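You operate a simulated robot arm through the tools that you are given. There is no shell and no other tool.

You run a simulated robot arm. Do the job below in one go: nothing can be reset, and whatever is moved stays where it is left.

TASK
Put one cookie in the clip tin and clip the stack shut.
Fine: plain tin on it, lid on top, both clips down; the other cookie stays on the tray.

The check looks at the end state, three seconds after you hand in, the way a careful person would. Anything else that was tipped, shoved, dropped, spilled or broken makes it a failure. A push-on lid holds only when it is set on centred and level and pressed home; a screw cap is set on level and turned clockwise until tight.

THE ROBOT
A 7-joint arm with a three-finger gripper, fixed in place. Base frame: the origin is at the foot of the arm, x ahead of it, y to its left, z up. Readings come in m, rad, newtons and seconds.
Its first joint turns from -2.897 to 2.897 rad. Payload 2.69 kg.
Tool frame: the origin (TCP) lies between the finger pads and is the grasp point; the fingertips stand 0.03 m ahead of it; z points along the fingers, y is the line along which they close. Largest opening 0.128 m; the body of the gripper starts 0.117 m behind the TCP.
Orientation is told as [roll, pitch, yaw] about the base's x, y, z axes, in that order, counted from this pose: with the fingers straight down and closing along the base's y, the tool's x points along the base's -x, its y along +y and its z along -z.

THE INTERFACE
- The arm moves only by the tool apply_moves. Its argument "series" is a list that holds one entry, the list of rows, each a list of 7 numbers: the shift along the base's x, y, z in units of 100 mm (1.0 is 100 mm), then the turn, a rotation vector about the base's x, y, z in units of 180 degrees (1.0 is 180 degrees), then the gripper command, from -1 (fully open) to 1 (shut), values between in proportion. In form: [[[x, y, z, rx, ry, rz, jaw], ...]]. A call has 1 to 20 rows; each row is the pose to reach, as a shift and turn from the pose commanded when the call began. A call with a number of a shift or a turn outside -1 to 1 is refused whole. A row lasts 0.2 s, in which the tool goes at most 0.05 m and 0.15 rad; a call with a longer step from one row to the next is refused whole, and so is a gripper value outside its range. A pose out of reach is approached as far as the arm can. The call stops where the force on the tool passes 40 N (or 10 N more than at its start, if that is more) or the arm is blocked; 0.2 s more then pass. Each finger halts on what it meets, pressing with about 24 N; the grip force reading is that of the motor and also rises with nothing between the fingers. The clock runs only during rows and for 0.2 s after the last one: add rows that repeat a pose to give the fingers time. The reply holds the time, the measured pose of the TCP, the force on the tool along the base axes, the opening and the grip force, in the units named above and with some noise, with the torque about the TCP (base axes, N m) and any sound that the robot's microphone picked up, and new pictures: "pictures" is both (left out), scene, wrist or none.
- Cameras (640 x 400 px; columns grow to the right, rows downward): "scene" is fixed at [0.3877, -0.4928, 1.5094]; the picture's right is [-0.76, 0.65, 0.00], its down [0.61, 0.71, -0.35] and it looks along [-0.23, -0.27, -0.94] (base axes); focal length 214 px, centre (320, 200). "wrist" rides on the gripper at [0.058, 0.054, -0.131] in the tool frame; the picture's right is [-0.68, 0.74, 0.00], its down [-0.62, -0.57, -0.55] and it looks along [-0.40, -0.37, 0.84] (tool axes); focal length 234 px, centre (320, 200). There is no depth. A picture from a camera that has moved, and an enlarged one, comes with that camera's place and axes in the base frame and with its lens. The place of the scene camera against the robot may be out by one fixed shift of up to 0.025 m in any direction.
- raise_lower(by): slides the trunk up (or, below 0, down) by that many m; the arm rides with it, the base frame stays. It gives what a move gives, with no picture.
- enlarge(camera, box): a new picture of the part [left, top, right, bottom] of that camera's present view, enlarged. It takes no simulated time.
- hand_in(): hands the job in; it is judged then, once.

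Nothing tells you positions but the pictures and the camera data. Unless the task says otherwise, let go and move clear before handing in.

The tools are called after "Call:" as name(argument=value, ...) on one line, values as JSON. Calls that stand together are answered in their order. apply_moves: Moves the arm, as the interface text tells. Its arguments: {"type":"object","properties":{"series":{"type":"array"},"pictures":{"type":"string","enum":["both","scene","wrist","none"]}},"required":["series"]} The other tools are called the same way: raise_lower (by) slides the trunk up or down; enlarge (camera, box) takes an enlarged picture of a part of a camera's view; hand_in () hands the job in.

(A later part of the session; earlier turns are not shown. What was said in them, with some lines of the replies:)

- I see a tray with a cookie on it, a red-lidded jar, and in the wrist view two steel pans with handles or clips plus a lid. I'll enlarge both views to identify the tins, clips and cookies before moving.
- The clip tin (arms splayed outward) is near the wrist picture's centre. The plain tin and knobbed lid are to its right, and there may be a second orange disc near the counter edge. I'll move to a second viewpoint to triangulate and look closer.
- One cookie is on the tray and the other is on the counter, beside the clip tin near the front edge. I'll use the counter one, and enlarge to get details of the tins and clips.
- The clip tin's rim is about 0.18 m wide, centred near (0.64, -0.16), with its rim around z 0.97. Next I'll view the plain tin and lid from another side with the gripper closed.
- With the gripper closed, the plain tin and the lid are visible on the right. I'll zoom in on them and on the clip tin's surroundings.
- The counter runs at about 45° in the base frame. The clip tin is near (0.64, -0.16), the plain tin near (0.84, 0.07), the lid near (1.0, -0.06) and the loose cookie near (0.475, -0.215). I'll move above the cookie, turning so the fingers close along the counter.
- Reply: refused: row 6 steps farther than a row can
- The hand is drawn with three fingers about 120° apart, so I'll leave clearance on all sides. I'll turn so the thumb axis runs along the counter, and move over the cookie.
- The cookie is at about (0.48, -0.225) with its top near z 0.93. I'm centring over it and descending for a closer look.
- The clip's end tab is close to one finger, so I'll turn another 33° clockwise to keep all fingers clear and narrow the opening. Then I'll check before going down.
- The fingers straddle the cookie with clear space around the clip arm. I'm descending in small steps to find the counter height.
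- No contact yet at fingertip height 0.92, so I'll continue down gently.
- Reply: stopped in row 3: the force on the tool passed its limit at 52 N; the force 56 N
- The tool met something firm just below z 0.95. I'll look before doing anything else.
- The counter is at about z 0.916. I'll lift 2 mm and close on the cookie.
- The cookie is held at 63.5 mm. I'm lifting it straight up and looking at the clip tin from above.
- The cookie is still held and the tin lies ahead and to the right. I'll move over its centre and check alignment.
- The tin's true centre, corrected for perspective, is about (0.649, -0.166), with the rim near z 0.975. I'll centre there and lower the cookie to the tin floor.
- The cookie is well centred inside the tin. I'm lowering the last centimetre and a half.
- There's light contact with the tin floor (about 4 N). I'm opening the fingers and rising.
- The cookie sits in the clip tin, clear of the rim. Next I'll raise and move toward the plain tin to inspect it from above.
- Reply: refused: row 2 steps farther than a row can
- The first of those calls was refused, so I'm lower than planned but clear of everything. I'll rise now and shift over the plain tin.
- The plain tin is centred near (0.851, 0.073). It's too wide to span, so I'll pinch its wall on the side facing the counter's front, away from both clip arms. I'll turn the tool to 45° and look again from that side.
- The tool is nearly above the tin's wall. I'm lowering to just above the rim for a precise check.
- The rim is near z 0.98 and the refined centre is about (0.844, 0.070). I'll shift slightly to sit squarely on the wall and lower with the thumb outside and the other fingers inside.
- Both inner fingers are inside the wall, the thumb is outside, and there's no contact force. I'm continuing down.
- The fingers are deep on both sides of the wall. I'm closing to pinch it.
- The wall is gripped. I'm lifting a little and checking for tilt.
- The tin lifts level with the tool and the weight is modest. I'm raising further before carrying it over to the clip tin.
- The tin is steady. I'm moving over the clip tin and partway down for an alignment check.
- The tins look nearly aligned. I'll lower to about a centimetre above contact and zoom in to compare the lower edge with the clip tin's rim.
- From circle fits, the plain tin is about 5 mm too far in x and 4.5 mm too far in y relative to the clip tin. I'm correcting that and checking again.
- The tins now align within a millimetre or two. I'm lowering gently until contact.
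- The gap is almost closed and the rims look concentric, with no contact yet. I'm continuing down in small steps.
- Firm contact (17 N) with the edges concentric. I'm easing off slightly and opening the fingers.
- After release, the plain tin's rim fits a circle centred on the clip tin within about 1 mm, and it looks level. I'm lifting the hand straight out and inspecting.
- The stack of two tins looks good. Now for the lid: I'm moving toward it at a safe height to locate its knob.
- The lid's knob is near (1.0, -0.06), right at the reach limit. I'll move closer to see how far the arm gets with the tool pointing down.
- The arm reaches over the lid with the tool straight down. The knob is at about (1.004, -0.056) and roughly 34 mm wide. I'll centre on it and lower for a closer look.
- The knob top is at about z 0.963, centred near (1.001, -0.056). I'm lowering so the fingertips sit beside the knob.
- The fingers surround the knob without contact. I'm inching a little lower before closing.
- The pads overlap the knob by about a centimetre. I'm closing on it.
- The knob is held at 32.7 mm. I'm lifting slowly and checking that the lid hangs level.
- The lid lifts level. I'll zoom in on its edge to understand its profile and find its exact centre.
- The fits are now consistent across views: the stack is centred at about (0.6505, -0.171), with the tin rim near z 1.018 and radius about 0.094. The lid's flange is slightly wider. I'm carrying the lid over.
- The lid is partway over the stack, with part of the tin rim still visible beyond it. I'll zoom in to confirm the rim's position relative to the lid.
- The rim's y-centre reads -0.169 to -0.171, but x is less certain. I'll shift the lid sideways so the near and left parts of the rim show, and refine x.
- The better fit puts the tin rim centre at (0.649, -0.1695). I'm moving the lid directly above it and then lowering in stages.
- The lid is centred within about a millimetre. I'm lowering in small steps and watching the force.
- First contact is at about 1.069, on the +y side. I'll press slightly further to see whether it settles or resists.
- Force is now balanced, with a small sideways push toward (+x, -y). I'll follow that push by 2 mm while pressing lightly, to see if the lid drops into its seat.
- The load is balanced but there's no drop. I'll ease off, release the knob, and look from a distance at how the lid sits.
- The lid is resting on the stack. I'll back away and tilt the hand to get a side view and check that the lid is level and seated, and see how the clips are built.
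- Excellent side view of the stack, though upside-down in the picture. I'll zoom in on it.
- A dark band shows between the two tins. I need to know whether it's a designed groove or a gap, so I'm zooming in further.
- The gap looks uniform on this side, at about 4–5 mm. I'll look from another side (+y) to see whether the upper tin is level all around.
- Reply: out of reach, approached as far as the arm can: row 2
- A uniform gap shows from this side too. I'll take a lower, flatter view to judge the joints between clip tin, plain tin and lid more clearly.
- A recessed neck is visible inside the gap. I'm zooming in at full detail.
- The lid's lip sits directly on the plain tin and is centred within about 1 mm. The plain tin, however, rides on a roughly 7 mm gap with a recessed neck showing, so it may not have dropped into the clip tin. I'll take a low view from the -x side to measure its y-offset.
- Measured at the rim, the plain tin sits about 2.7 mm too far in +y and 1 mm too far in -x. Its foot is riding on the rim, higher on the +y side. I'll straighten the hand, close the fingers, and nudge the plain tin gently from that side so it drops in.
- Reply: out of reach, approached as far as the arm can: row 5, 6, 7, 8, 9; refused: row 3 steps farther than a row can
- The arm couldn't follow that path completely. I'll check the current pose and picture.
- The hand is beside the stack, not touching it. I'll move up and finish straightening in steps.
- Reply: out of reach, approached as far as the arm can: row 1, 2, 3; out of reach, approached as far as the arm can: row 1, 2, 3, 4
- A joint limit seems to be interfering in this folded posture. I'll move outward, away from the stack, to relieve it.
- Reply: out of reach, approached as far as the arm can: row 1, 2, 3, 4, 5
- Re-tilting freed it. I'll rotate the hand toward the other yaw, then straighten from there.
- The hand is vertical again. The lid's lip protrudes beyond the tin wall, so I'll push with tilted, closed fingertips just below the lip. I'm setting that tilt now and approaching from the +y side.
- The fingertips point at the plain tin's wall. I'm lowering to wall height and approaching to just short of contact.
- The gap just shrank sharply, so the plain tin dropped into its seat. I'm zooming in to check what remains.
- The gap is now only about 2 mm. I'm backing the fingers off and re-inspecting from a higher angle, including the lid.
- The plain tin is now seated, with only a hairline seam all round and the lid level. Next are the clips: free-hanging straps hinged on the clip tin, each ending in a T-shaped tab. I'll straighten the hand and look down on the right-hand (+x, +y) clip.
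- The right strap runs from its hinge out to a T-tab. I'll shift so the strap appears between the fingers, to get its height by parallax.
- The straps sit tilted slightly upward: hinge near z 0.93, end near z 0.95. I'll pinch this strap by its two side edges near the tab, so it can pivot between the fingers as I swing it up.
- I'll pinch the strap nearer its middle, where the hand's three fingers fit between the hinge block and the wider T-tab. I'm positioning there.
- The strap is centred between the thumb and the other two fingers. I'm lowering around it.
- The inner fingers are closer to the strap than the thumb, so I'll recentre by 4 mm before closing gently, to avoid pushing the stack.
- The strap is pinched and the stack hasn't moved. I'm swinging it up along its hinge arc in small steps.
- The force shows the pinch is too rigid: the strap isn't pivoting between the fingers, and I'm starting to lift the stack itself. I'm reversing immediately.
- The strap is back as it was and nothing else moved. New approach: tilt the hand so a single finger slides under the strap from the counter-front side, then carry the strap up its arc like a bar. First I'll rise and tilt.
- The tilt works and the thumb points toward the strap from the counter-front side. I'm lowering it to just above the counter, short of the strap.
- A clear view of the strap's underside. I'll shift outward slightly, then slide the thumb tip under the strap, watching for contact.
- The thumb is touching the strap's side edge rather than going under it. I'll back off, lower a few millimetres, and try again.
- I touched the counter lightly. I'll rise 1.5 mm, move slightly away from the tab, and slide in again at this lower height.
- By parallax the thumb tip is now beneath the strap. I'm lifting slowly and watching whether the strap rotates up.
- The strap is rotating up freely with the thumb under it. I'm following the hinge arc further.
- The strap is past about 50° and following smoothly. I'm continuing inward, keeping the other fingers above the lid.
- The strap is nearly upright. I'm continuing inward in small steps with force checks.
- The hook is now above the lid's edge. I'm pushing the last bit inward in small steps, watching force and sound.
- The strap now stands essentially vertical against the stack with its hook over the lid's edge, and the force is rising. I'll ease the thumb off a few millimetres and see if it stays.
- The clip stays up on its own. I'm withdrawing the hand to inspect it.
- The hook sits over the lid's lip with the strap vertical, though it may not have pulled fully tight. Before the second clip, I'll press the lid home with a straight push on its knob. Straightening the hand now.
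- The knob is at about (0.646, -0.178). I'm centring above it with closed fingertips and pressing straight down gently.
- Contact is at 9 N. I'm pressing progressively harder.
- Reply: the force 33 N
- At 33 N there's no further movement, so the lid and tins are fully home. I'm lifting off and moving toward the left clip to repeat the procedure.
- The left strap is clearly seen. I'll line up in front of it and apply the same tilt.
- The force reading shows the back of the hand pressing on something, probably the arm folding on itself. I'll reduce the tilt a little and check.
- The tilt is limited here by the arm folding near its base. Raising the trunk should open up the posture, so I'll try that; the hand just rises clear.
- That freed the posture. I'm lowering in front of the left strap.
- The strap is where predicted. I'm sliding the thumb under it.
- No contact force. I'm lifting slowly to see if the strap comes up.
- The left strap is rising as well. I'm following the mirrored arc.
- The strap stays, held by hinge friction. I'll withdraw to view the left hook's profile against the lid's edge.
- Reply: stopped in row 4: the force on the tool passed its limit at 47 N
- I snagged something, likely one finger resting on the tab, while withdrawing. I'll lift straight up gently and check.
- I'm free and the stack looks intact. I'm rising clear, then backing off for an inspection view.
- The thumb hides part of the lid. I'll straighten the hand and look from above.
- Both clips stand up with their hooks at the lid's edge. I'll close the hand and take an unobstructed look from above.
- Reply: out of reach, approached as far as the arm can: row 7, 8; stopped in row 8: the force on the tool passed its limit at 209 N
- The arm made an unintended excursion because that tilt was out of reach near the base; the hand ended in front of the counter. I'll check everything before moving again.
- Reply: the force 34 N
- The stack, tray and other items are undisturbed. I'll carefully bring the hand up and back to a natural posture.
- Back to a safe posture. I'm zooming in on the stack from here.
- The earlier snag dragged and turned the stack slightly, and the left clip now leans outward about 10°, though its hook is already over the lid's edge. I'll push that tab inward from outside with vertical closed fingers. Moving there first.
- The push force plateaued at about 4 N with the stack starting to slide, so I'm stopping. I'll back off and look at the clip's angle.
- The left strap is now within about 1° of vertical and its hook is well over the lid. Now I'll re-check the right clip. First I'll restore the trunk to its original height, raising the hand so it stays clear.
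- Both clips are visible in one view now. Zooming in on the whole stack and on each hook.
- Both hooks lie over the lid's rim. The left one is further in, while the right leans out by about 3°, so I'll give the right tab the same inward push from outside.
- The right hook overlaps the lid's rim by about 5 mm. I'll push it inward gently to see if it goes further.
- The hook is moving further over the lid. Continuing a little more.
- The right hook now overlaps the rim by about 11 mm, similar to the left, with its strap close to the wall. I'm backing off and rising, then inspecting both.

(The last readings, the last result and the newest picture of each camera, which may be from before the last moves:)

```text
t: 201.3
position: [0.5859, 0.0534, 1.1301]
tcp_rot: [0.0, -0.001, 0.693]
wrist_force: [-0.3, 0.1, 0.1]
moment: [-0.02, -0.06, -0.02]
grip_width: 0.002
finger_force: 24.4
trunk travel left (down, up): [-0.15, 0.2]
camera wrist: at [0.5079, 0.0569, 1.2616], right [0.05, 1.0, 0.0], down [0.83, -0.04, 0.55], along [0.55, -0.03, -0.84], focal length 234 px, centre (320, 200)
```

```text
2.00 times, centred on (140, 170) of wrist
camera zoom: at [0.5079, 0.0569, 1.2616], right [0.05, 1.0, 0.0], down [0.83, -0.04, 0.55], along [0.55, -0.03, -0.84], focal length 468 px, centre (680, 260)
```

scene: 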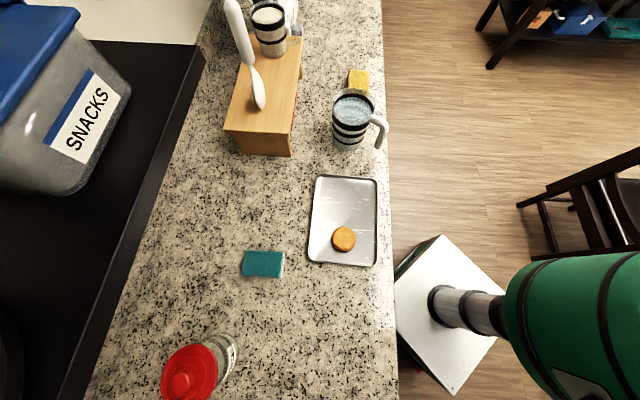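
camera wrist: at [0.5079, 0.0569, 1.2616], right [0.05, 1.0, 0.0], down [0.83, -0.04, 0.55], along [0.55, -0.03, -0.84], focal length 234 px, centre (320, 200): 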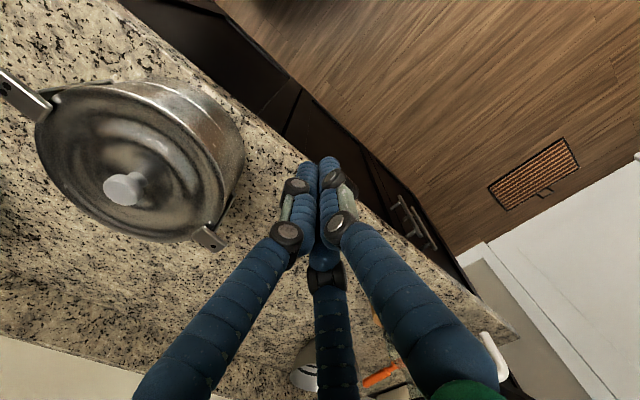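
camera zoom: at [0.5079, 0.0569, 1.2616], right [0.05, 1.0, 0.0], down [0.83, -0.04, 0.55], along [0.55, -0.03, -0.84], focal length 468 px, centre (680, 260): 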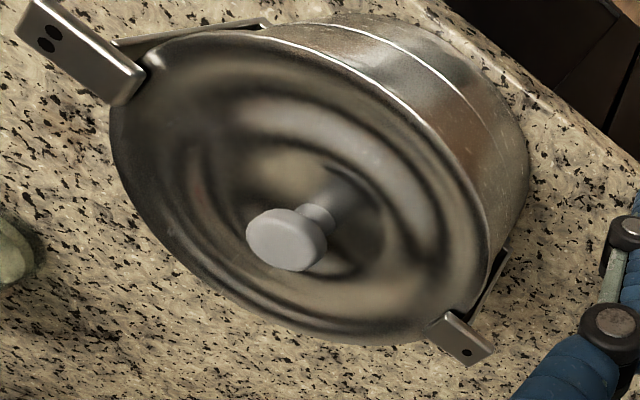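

Everything is intact. Pushing one hook shifts the lid slightly under the other, so both rest on the lid's rim a few degrees from vertical. I'll press straight down on each hook tab, which can't slide the stack, to see if they seat further. Left tab first.

Call:
apply_moves(series=[[[-0.1, -0.4, 0, 0, 0, 0, 1], [-0.2, -0.8, 0, 0, 0, 0, 1], [-0.3, -1.0, 0, 0, 0, 0, 1], [-0.3, -1.0, 0, 0, 0, 0, 1]]], pictures="none")

Call:
apply_moves(series=[[[-0.05, -0.4, 0, 0, 0, 0, 1], [-0.1, -0.8, 0, 0, 0, 0, 1], [-0.1, -1.0, 0, 0, 0, 0, 1], [-0.1, -1.0, 0, 0, 0, 0, 1]]], pictures="wrist")

Call:
enlarge(camera="wrist", box=[220, 80, 460, 280])

```text
t: 202.3
position: [0.559, -0.046, 1.1295]
tcp_rot: [0.0, -0.002, 0.694]
wrist_force: [-0.1, -1.3, -0.1]
moment: [0.04, -0.01, -0.02]
grip_width: 0.0024
finger_force: 23.5
trunk travel left (down, up): [-0.15, 0.2]
```

```text
t: 203.3
position: [0.5481, -0.1455, 1.13]
tcp_rot: [-0.001, -0.001, 0.693]
wrist_force: [0.9, 0.6, -1.0]
moment: [-0.01, -0.02, 0.01]
grip_width: 0.002
finger_force: 24.2
trunk travel left (down, up): [-0.15, 0.2]
camera wrist: at [0.4686, -0.1431, 1.2617], right [0.05, 1.0, 0.0], down [0.83, -0.04, 0.55], along [0.55, -0.03, -0.84], focal length 234 px, centre (320, 200)
```

wrist: 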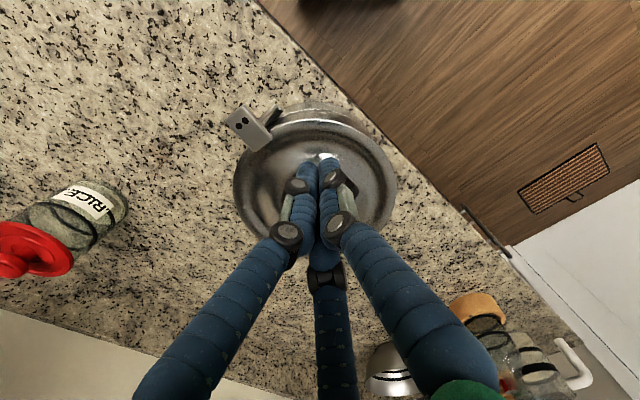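

```text
2.00 times, centred on (340, 180) of wrist
camera zoom: at [0.4686, -0.1431, 1.2617], right [0.05, 1.0, 0.0], down [0.83, -0.04, 0.55], along [0.55, -0.03, -0.84], focal length 468 px, centre (280, 240)
```

zoom: 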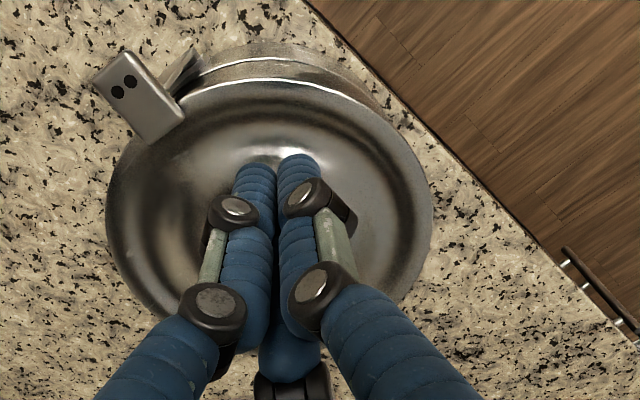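

Call:
apply_moves(series=[[[-0.02, -0.35, 0, 0, 0, 0, 1], [-0.02, -0.64, 0, 0, 0, 0, 1], [-0.02, -0.64, -0.4, 0, 0, 0, 1], [-0.02, -0.64, -0.68, 0, 0, 0, 1], [-0.02, -0.64, -0.68, 0, 0, 0, 1]]], pictures="wrist")

Call:
enlarge(camera="wrist", box=[240, 80, 440, 240])

```text
t: 204.5
position: [0.5468, -0.2124, 1.0626]
tcp_rot: [-0.002, -0.002, 0.691]
wrist_force: [0.2, -2.1, 13.1]
moment: [-0.07, 0.06, 0.03]
grip_width: 0.006
finger_force: 23.9
trunk travel left (down, up): [-0.15, 0.2]
camera wrist: at [0.4672, -0.2073, 1.194], right [0.05, 1.0, 0.0], down [0.83, -0.04, 0.55], along [0.55, -0.03, -0.83], focal length 234 px, centre (320, 200)
```

wrist: 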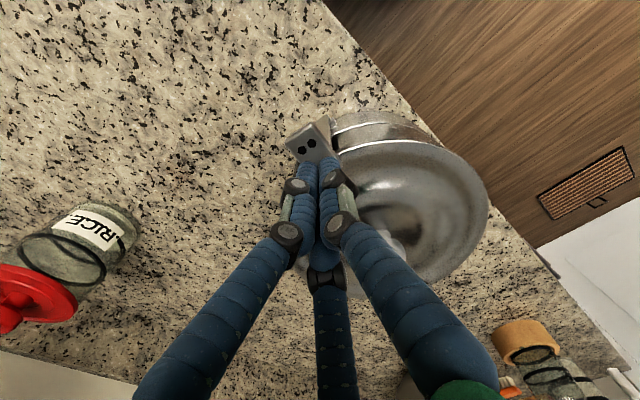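

```text
2.50 times, centred on (340, 160) of wrist
camera zoom: at [0.4672, -0.2073, 1.194], right [0.05, 1.0, 0.0], down [0.83, -0.04, 0.55], along [0.55, -0.03, -0.83], focal length 585 px, centre (270, 300)
```

zoom: 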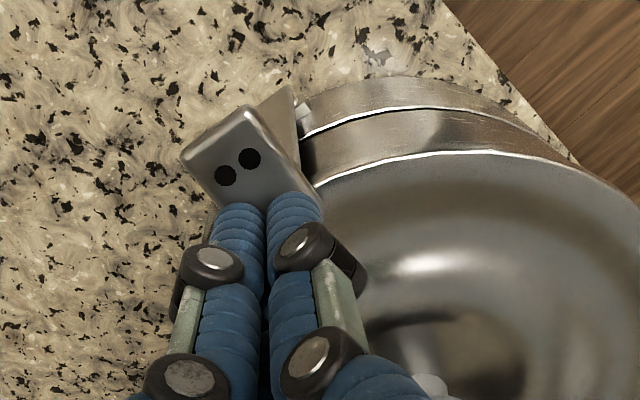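

The tab top is at z 1.033 and I'm pressing with 13 N. Increasing gradually.

Call:
apply_moves(series=[[[0, 0, -0.01, 0, 0, 0, 1], [0, 0, -0.015, 0, 0, 0, 1], [0, 0, -0.015, 0, 0, 0, 1]]], pictures="wrist")

Call:
enlarge(camera="wrist", box=[240, 80, 440, 240])

```text
t: 205.3
position: [0.5457, -0.2118, 1.0629]
tcp_rot: [-0.005, -0.004, 0.692]
wrist_force: [1.9, -3.2, 36.7]
moment: [-0.05, 0.08, -0.02]
grip_width: 0.0058
finger_force: 24.3
trunk travel left (down, up): [-0.15, 0.2]
camera wrist: at [0.4666, -0.2074, 1.1935], right [0.05, 1.0, 0.0], down [0.83, -0.04, 0.55], along [0.55, -0.03, -0.83], focal length 234 px, centre (320, 200)
```

wrist: 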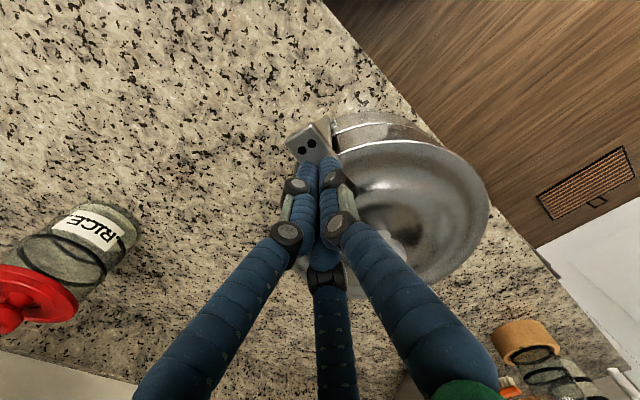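

```text
2.50 times, centred on (340, 160) of wrist
camera zoom: at [0.4666, -0.2074, 1.1935], right [0.05, 1.0, 0.0], down [0.83, -0.04, 0.55], along [0.55, -0.03, -0.83], focal length 585 px, centre (270, 300)
```

zoom: 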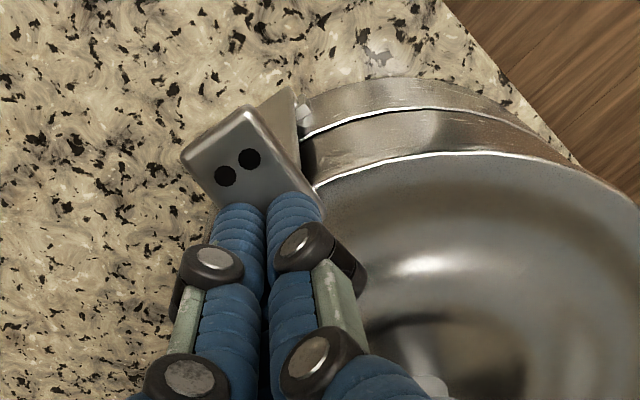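

It's rigid under 37 N. I'll ease the pressure and, while still pressing down to hold the stack, drag the tab inward toward the lid centre.

Call:
apply_moves(series=[[[0, 0, 0.008, 0, 0, 0, 1], [0.017, 0.011, 0.008, 0, 0, 0, 1], [0.034, 0.022, 0.008, 0, 0, 0, 1], [0.05, 0.033, 0.008, 0, 0, 0, 1], [0.05, 0.033, 0.008, 0, 0, 0, 1]]], pictures="wrist")

Call:
enlarge(camera="wrist", box=[240, 80, 440, 240])

```text
t: 206.3
position: [0.5508, -0.2096, 1.0627]
tcp_rot: [-0.004, -0.003, 0.693]
wrist_force: [-0.4, -0.9, 9.7]
moment: [-0.01, 0.05, 0.15]
grip_width: 0.0057
finger_force: 23.6
trunk travel left (down, up): [-0.15, 0.2]
stopped in row 4: the force on the tool passed its limit at 48 N (the readings are from after the stop); the commanded pose is now the measured one
camera wrist: at [0.4713, -0.2055, 1.194], right [0.05, 1.0, 0.0], down [0.83, -0.04, 0.55], along [0.55, -0.03, -0.83], focal length 234 px, centre (320, 200)
```

wrist: 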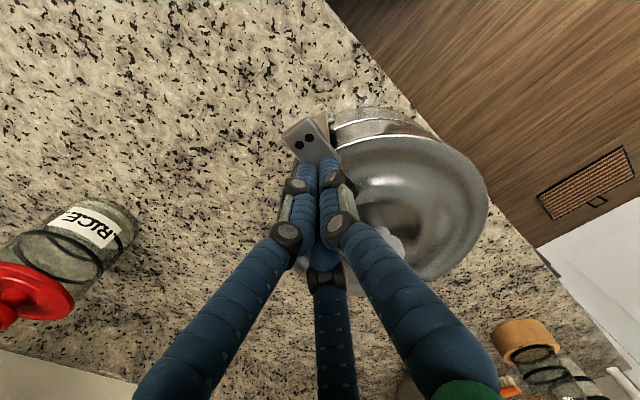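

```text
2.50 times, centred on (340, 160) of wrist
camera zoom: at [0.4713, -0.2055, 1.194], right [0.05, 1.0, 0.0], down [0.83, -0.04, 0.55], along [0.55, -0.03, -0.83], focal length 585 px, centre (270, 300)
```

zoom: 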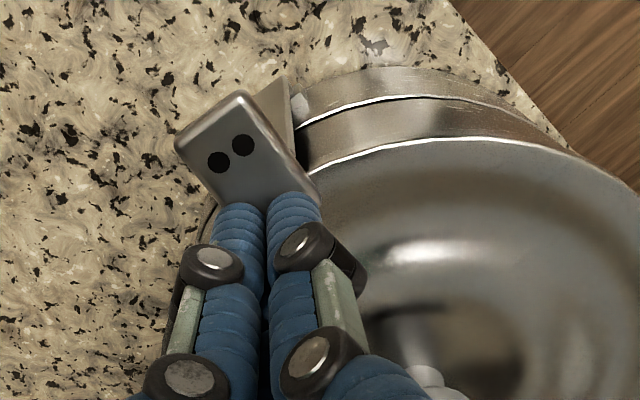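

The finger slid on the tab rather than rotating it, so the left clip is already at its closed stop. I'll lift off and get a low side view for final verification.

Call:
apply_moves(series=[[[0, 0, 0.2, 0, 0, 0, 1], [0, 0, 0.5, 0, 0, 0, 1], [0.1, 0.3, 0.7, 0, 0, 0, 1], [0.2, 0.7, 0.8, 0, 0, 0, 1], [0.3, 1.0, 0.8, 0, 0, 0, 1], [0.3, 1.0, 0.8, 0, 0, 0, 1]]], pictures="none")

Call:
apply_moves(series=[[[0.1, 0.4, 0, 0, 0, -0.04, 1], [0.2, 0.8, 0, 0, 0, -0.08, 1], [0.3, 1.0, 0, 0, 0, -0.12, 1], [0.4, 1.0, 0, 0, 0, -0.16, 1], [0.5, 1.0, 0, 0, 0, -0.2, 1], [0.5, 1.0, 0, 0, 0, -0.24, 1], [0.5, 1.0, 0, 0, 0, -0.28, 1], [0.5, 1.0, 0, 0, 0, -0.32, 1], [0.5, 1.0, 0, 0, 0, -0.36, 1], [0.5, 1.0, 0, 0, 0, -0.4, 1], [0.5, 1.0, 0, 0, 0, -0.44, 1], [0.5, 1.0, 0, 0, 0, -0.47, 1], [0.5, 1.0, 0, 0, 0, -0.47, 1]]], pictures="none")

Call:
apply_moves(series=[[[0, 0.4, 0, 0, 0, 0, 1], [0, 0.8, 0, 0, 0, 0, 1], [0, 1.0, 0, -0.04, 0, 0, 1], [0, 1.0, 0, -0.08, 0, 0, 1], [0, 1.0, 0, -0.12, 0, 0, 1], [0, 1.0, 0, -0.16, 0, 0, 1], [0, 1.0, 0, -0.2, 0, 0, 1], [0, 1.0, 0, -0.22, 0, 0, 1], [0, 1.0, 0, -0.22, 0, 0, 1]]], pictures="wrist")

```text
t: 207.7
position: [0.5797, -0.1089, 1.1413]
tcp_rot: [-0.001, -0.002, 0.693]
wrist_force: [-0.3, 0.2, 0.0]
moment: [-0.02, 0.0, 0.04]
grip_width: 0.0025
finger_force: 23.7
trunk travel left (down, up): [-0.15, 0.2]
```

```text
t: 210.5
position: [0.6293, -0.0091, 1.1414]
tcp_rot: [0.0, -0.001, -0.782]
wrist_force: [0.2, -0.2, -0.8]
moment: [0.01, -0.02, 0.0]
grip_width: 0.002
finger_force: 23.8
trunk travel left (down, up): [-0.15, 0.2]
```

```text
t: 212.5
position: [0.6305, 0.0915, 1.1421]
tcp_rot: [-0.531, -0.469, -0.653]
wrist_force: [0.2, 0.0, -0.3]
moment: [-0.02, 0.03, 0.01]
grip_width: 0.0023
finger_force: 24.0
trunk travel left (down, up): [-0.15, 0.2]
camera wrist: at [0.6271, 0.2364, 1.1923], right [1.0, 0.04, -0.03], down [0.04, -0.29, 0.96], along [0.03, -0.96, -0.29], focal length 234 px, centre (320, 200)
```

wrist: 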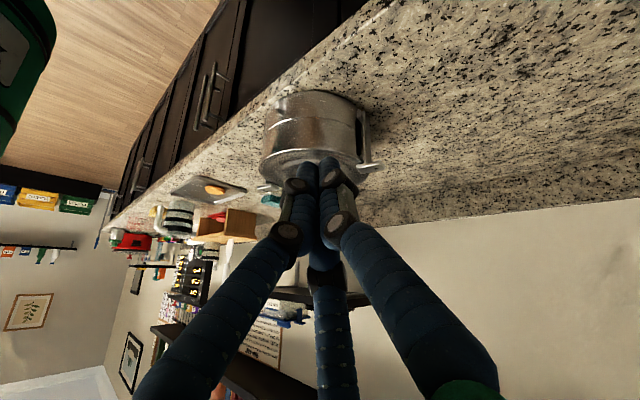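

Call:
apply_moves(series=[[[0.2, 0, -0.2, -0.02, 0, 0, 1], [0.4, 0, -0.5, -0.04, 0, 0, 1], [0.6, 0, -0.8, -0.06, 0, 0, 1], [0.6, 0, -0.95, -0.06, 0, 0, 1], [0.6, 0, -0.95, -0.06, 0, 0, 1]]], pictures="wrist")

Call:
enlarge(camera="wrist", box=[190, 100, 350, 230])

Call:
enlarge(camera="wrist", box=[200, 140, 290, 215])

Call:
enlarge(camera="wrist", box=[265, 140, 355, 215])

```text
t: 213.7
position: [0.6895, 0.0906, 1.0469]
tcp_rot: [-0.707, -0.576, -0.566]
wrist_force: [-0.1, -0.8, 0.5]
moment: [-0.02, 0.01, -0.02]
grip_width: 0.0023
finger_force: 23.3
trunk travel left (down, up): [-0.15, 0.2]
camera wrist: at [0.6865, 0.2428, 1.0699], right [1.0, 0.03, -0.03], down [0.04, -0.11, 0.99], along [0.03, -0.99, -0.11], focal length 234 px, centre (320, 200)
```

wrist: 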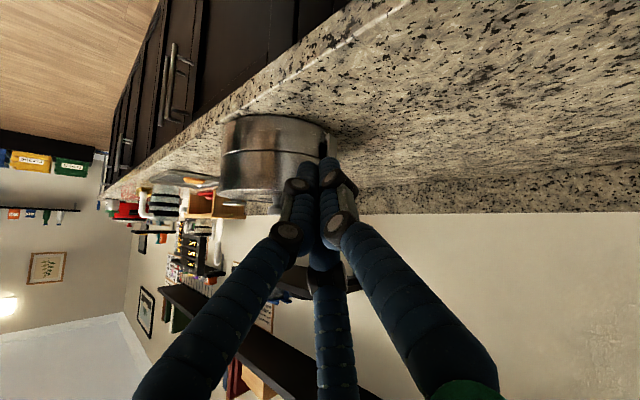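

```text
3.08 times, centred on (270, 165) of wrist
camera zoom: at [0.6865, 0.2428, 1.0699], right [1.0, 0.03, -0.03], down [0.04, -0.11, 0.99], along [0.03, -0.99, -0.11], focal length 720 px, centre (474, 308)
```

zoom: 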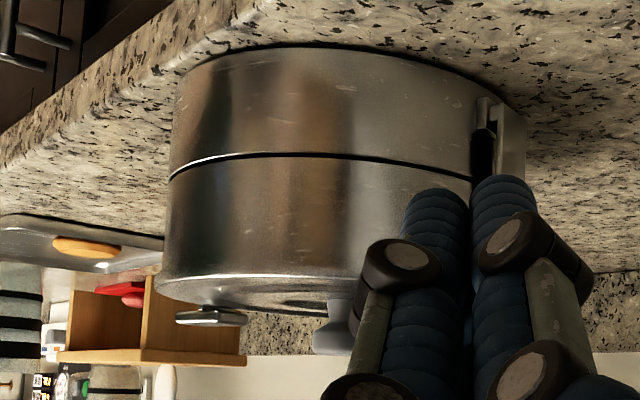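

```text
5.33 times, centred on (245, 178) of wrist
camera zoom: at [0.6865, 0.2428, 1.0699], right [1.0, 0.03, -0.03], down [0.04, -0.11, 0.99], along [0.03, -0.99, -0.11], focal length 1249 px, centre (720, 320)
```

zoom: 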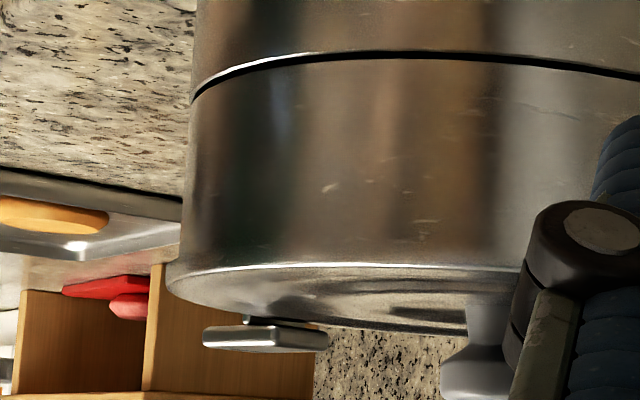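

```text
5.33 times, centred on (310, 178) of wrist
camera zoom: at [0.6865, 0.2428, 1.0699], right [1.0, 0.03, -0.03], down [0.04, -0.11, 0.99], along [0.03, -0.99, -0.11], focal length 1249 px, centre (373, 320)
```

zoom: 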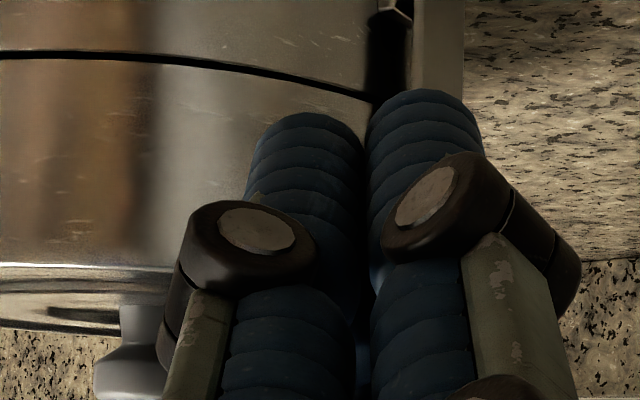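

Call:
enlarge(camera="wrist", box=[215, 185, 265, 215])

Call:
enlarge(camera="wrist", box=[290, 115, 340, 165])

```text
12.80 times, centred on (240, 200) of wrist
camera zoom: at [0.6865, 0.2428, 1.0699], right [1.0, 0.03, -0.03], down [0.04, -0.11, 0.99], along [0.03, -0.99, -0.11], focal length 2997 px, centre (1344, 200)
```

zoom: 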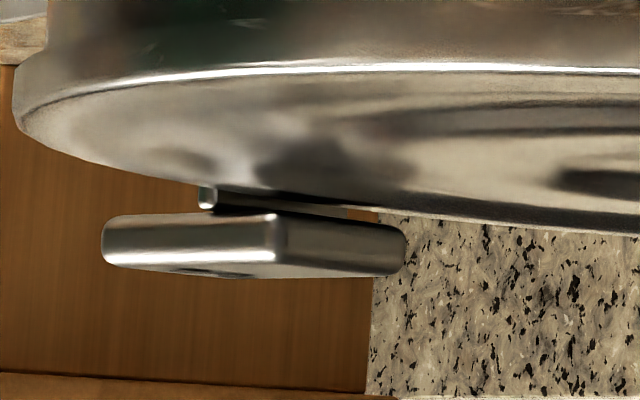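

```text
8.00 times, centred on (315, 140) of wrist
camera zoom: at [0.6865, 0.2428, 1.0699], right [1.0, 0.03, -0.03], down [0.04, -0.11, 0.99], along [0.03, -0.99, -0.11], focal length 1873 px, centre (360, 680)
```

zoom: 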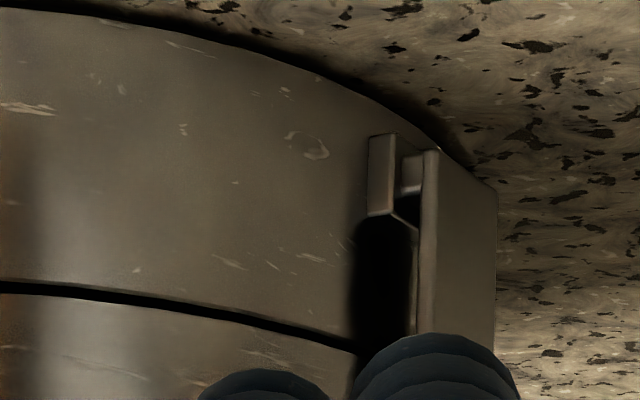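

Both hook tabs are level over the lid with vertical straps, the tin seam is closed to a hairline, the lid is flush, and the other cookie is still on the tray. I'm moving the hand up and clear.

Call:
apply_moves(series=[[[0, 0.1, 0.3, 0, 0, 0, 1], [0, 0.2, 0.6, 0, 0, 0, 1], [0, 0.3, 0.9, 0.02, 0, 0, 1], [0, 0.3, 1.0, 0.06, 0, 0, 1], [0, 0.3, 1.0, 0.06, 0, 0, 1]]])

Call:
enlarge(camera="wrist", box=[150, 60, 380, 240])

```text
t: 214.9
position: [0.6902, 0.1207, 1.1472]
tcp_rot: [-0.528, -0.468, -0.654]
wrist_force: [-0.1, -0.9, 0.7]
moment: [0.06, -0.04, 0.01]
grip_width: 0.002
finger_force: 23.6
trunk travel left (down, up): [-0.15, 0.2]
camera wrist: at [0.6868, 0.2654, 1.198], right [1.0, 0.04, -0.03], down [0.04, -0.29, 0.95], along [0.03, -0.95, -0.3], focal length 234 px, centre (320, 200)
```

scene: 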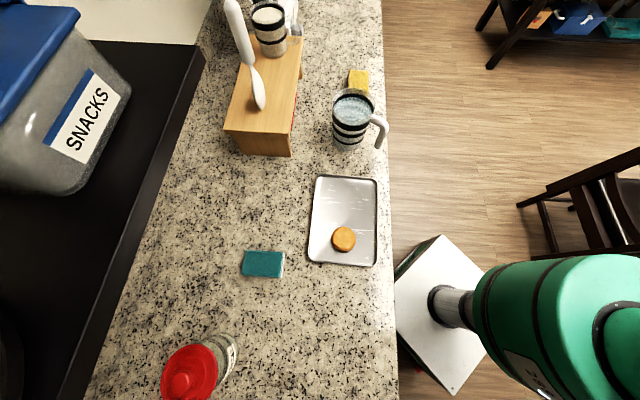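
wrist: 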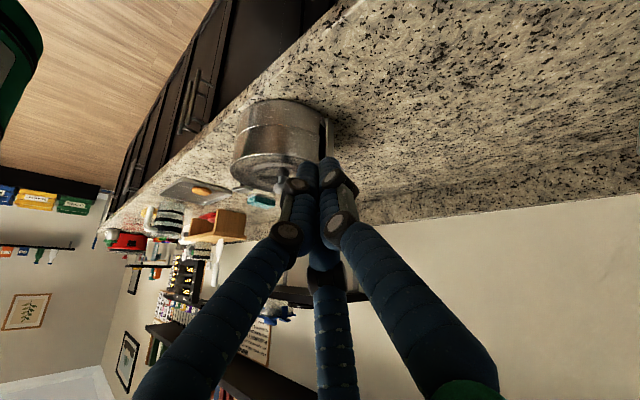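

```text
2.22 times, centred on (265, 150) of wrist
camera zoom: at [0.6868, 0.2654, 1.198], right [1.0, 0.04, -0.03], down [0.04, -0.29, 0.95], along [0.03, -0.95, -0.3], focal length 520 px, centre (442, 311)
```

zoom: 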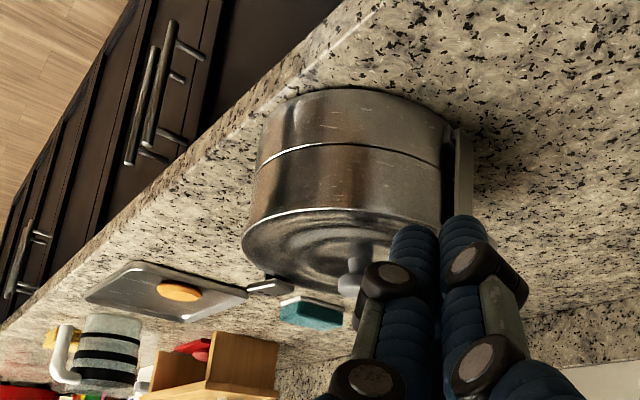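

The stack looks right. One last unobstructed check of the right clip before handing in.

Call:
apply_moves(series=[[[0.3, 0, 0, 0, 0, 0, 1], [0.6, 0, 0, 0, 0, 0, 1], [0.8, 0, 0, 0, 0, 0, 1], [0.8, 0, 0, 0, 0, 0, 1]]], pictures="none")

Call:
enlarge(camera="wrist", box=[150, 60, 330, 220])

Call:
enlarge(camera="wrist", box=[220, 90, 320, 190])

```text
t: 215.9
position: [0.7693, 0.1217, 1.1469]
tcp_rot: [-0.529, -0.468, -0.653]
wrist_force: [-0.8, 0.4, 0.2]
moment: [-0.04, -0.03, -0.03]
grip_width: 0.0021
finger_force: 24.2
trunk travel left (down, up): [-0.15, 0.2]
```

```text
2.50 times, centred on (240, 140) of wrist
camera zoom: at [0.7667, 0.2663, 1.1977], right [1.0, 0.04, -0.03], down [0.04, -0.29, 0.96], along [0.03, -0.96, -0.29], focal length 585 px, centre (520, 350)
```

zoom: 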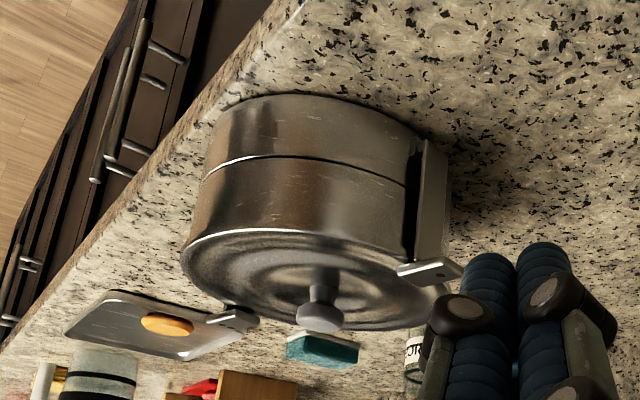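

```text
4.00 times, centred on (270, 140) of wrist
camera zoom: at [0.7667, 0.2663, 1.1977], right [1.0, 0.04, -0.03], down [0.04, -0.29, 0.96], along [0.03, -0.96, -0.29], focal length 937 px, centre (520, 440)
```

zoom: 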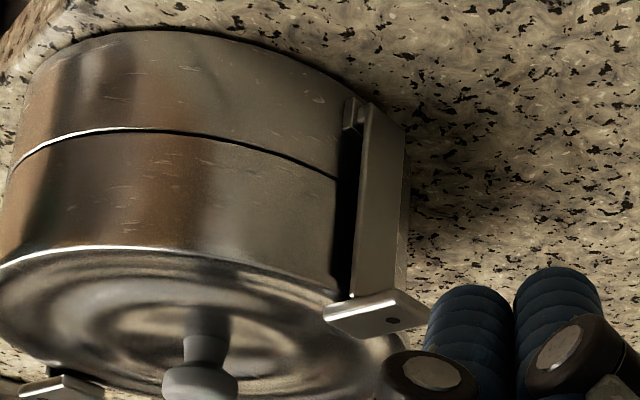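

Both clips stand vertical against the stack with their hooks over the lid's rim. The plain tin sits nested on the clip tin holding the cookie, the lid is flush, and the other cookie is on the tray. The hand is clear, so I'm handing in.

Call:
hand_in()

```text
The job is handed in.
```

I put the loose cookie from the counter into the clip tin and stacked and closed it; the job is handed in. I never heard a click from either clip, so I can't confirm that they latched rather than just swung shut.

- **Stack:** the plain tin first sat crooked on the clip tin's rim, and I nudged it until it dropped in. Only a hairline seam shows now. The lid is flush and didn't move further when I pressed it with about 33 N.
- **Clips:** in the last pictures both straps stand upright against the stack, with their hooks over the lid's rim. A strong press with an inward drag didn't move the left clip any further, so it looks to be at its stop. I didn't repeat that on the right clip, but its strap looks vertical.
- **Mishaps:** while pulling the hand back I caught the left clip and dragged the stack a few centimetres, turning it slightly. It stayed upright and clear of the counter edge. Later the arm swung out of position in front of the counter and hit something hard (209 N). I couldn't tell what it hit, and the pictures afterwards show nothing knocked over or out of place.
- **Everything else:** the other cookie is still on the tray, and nothing else in view appears to have moved.
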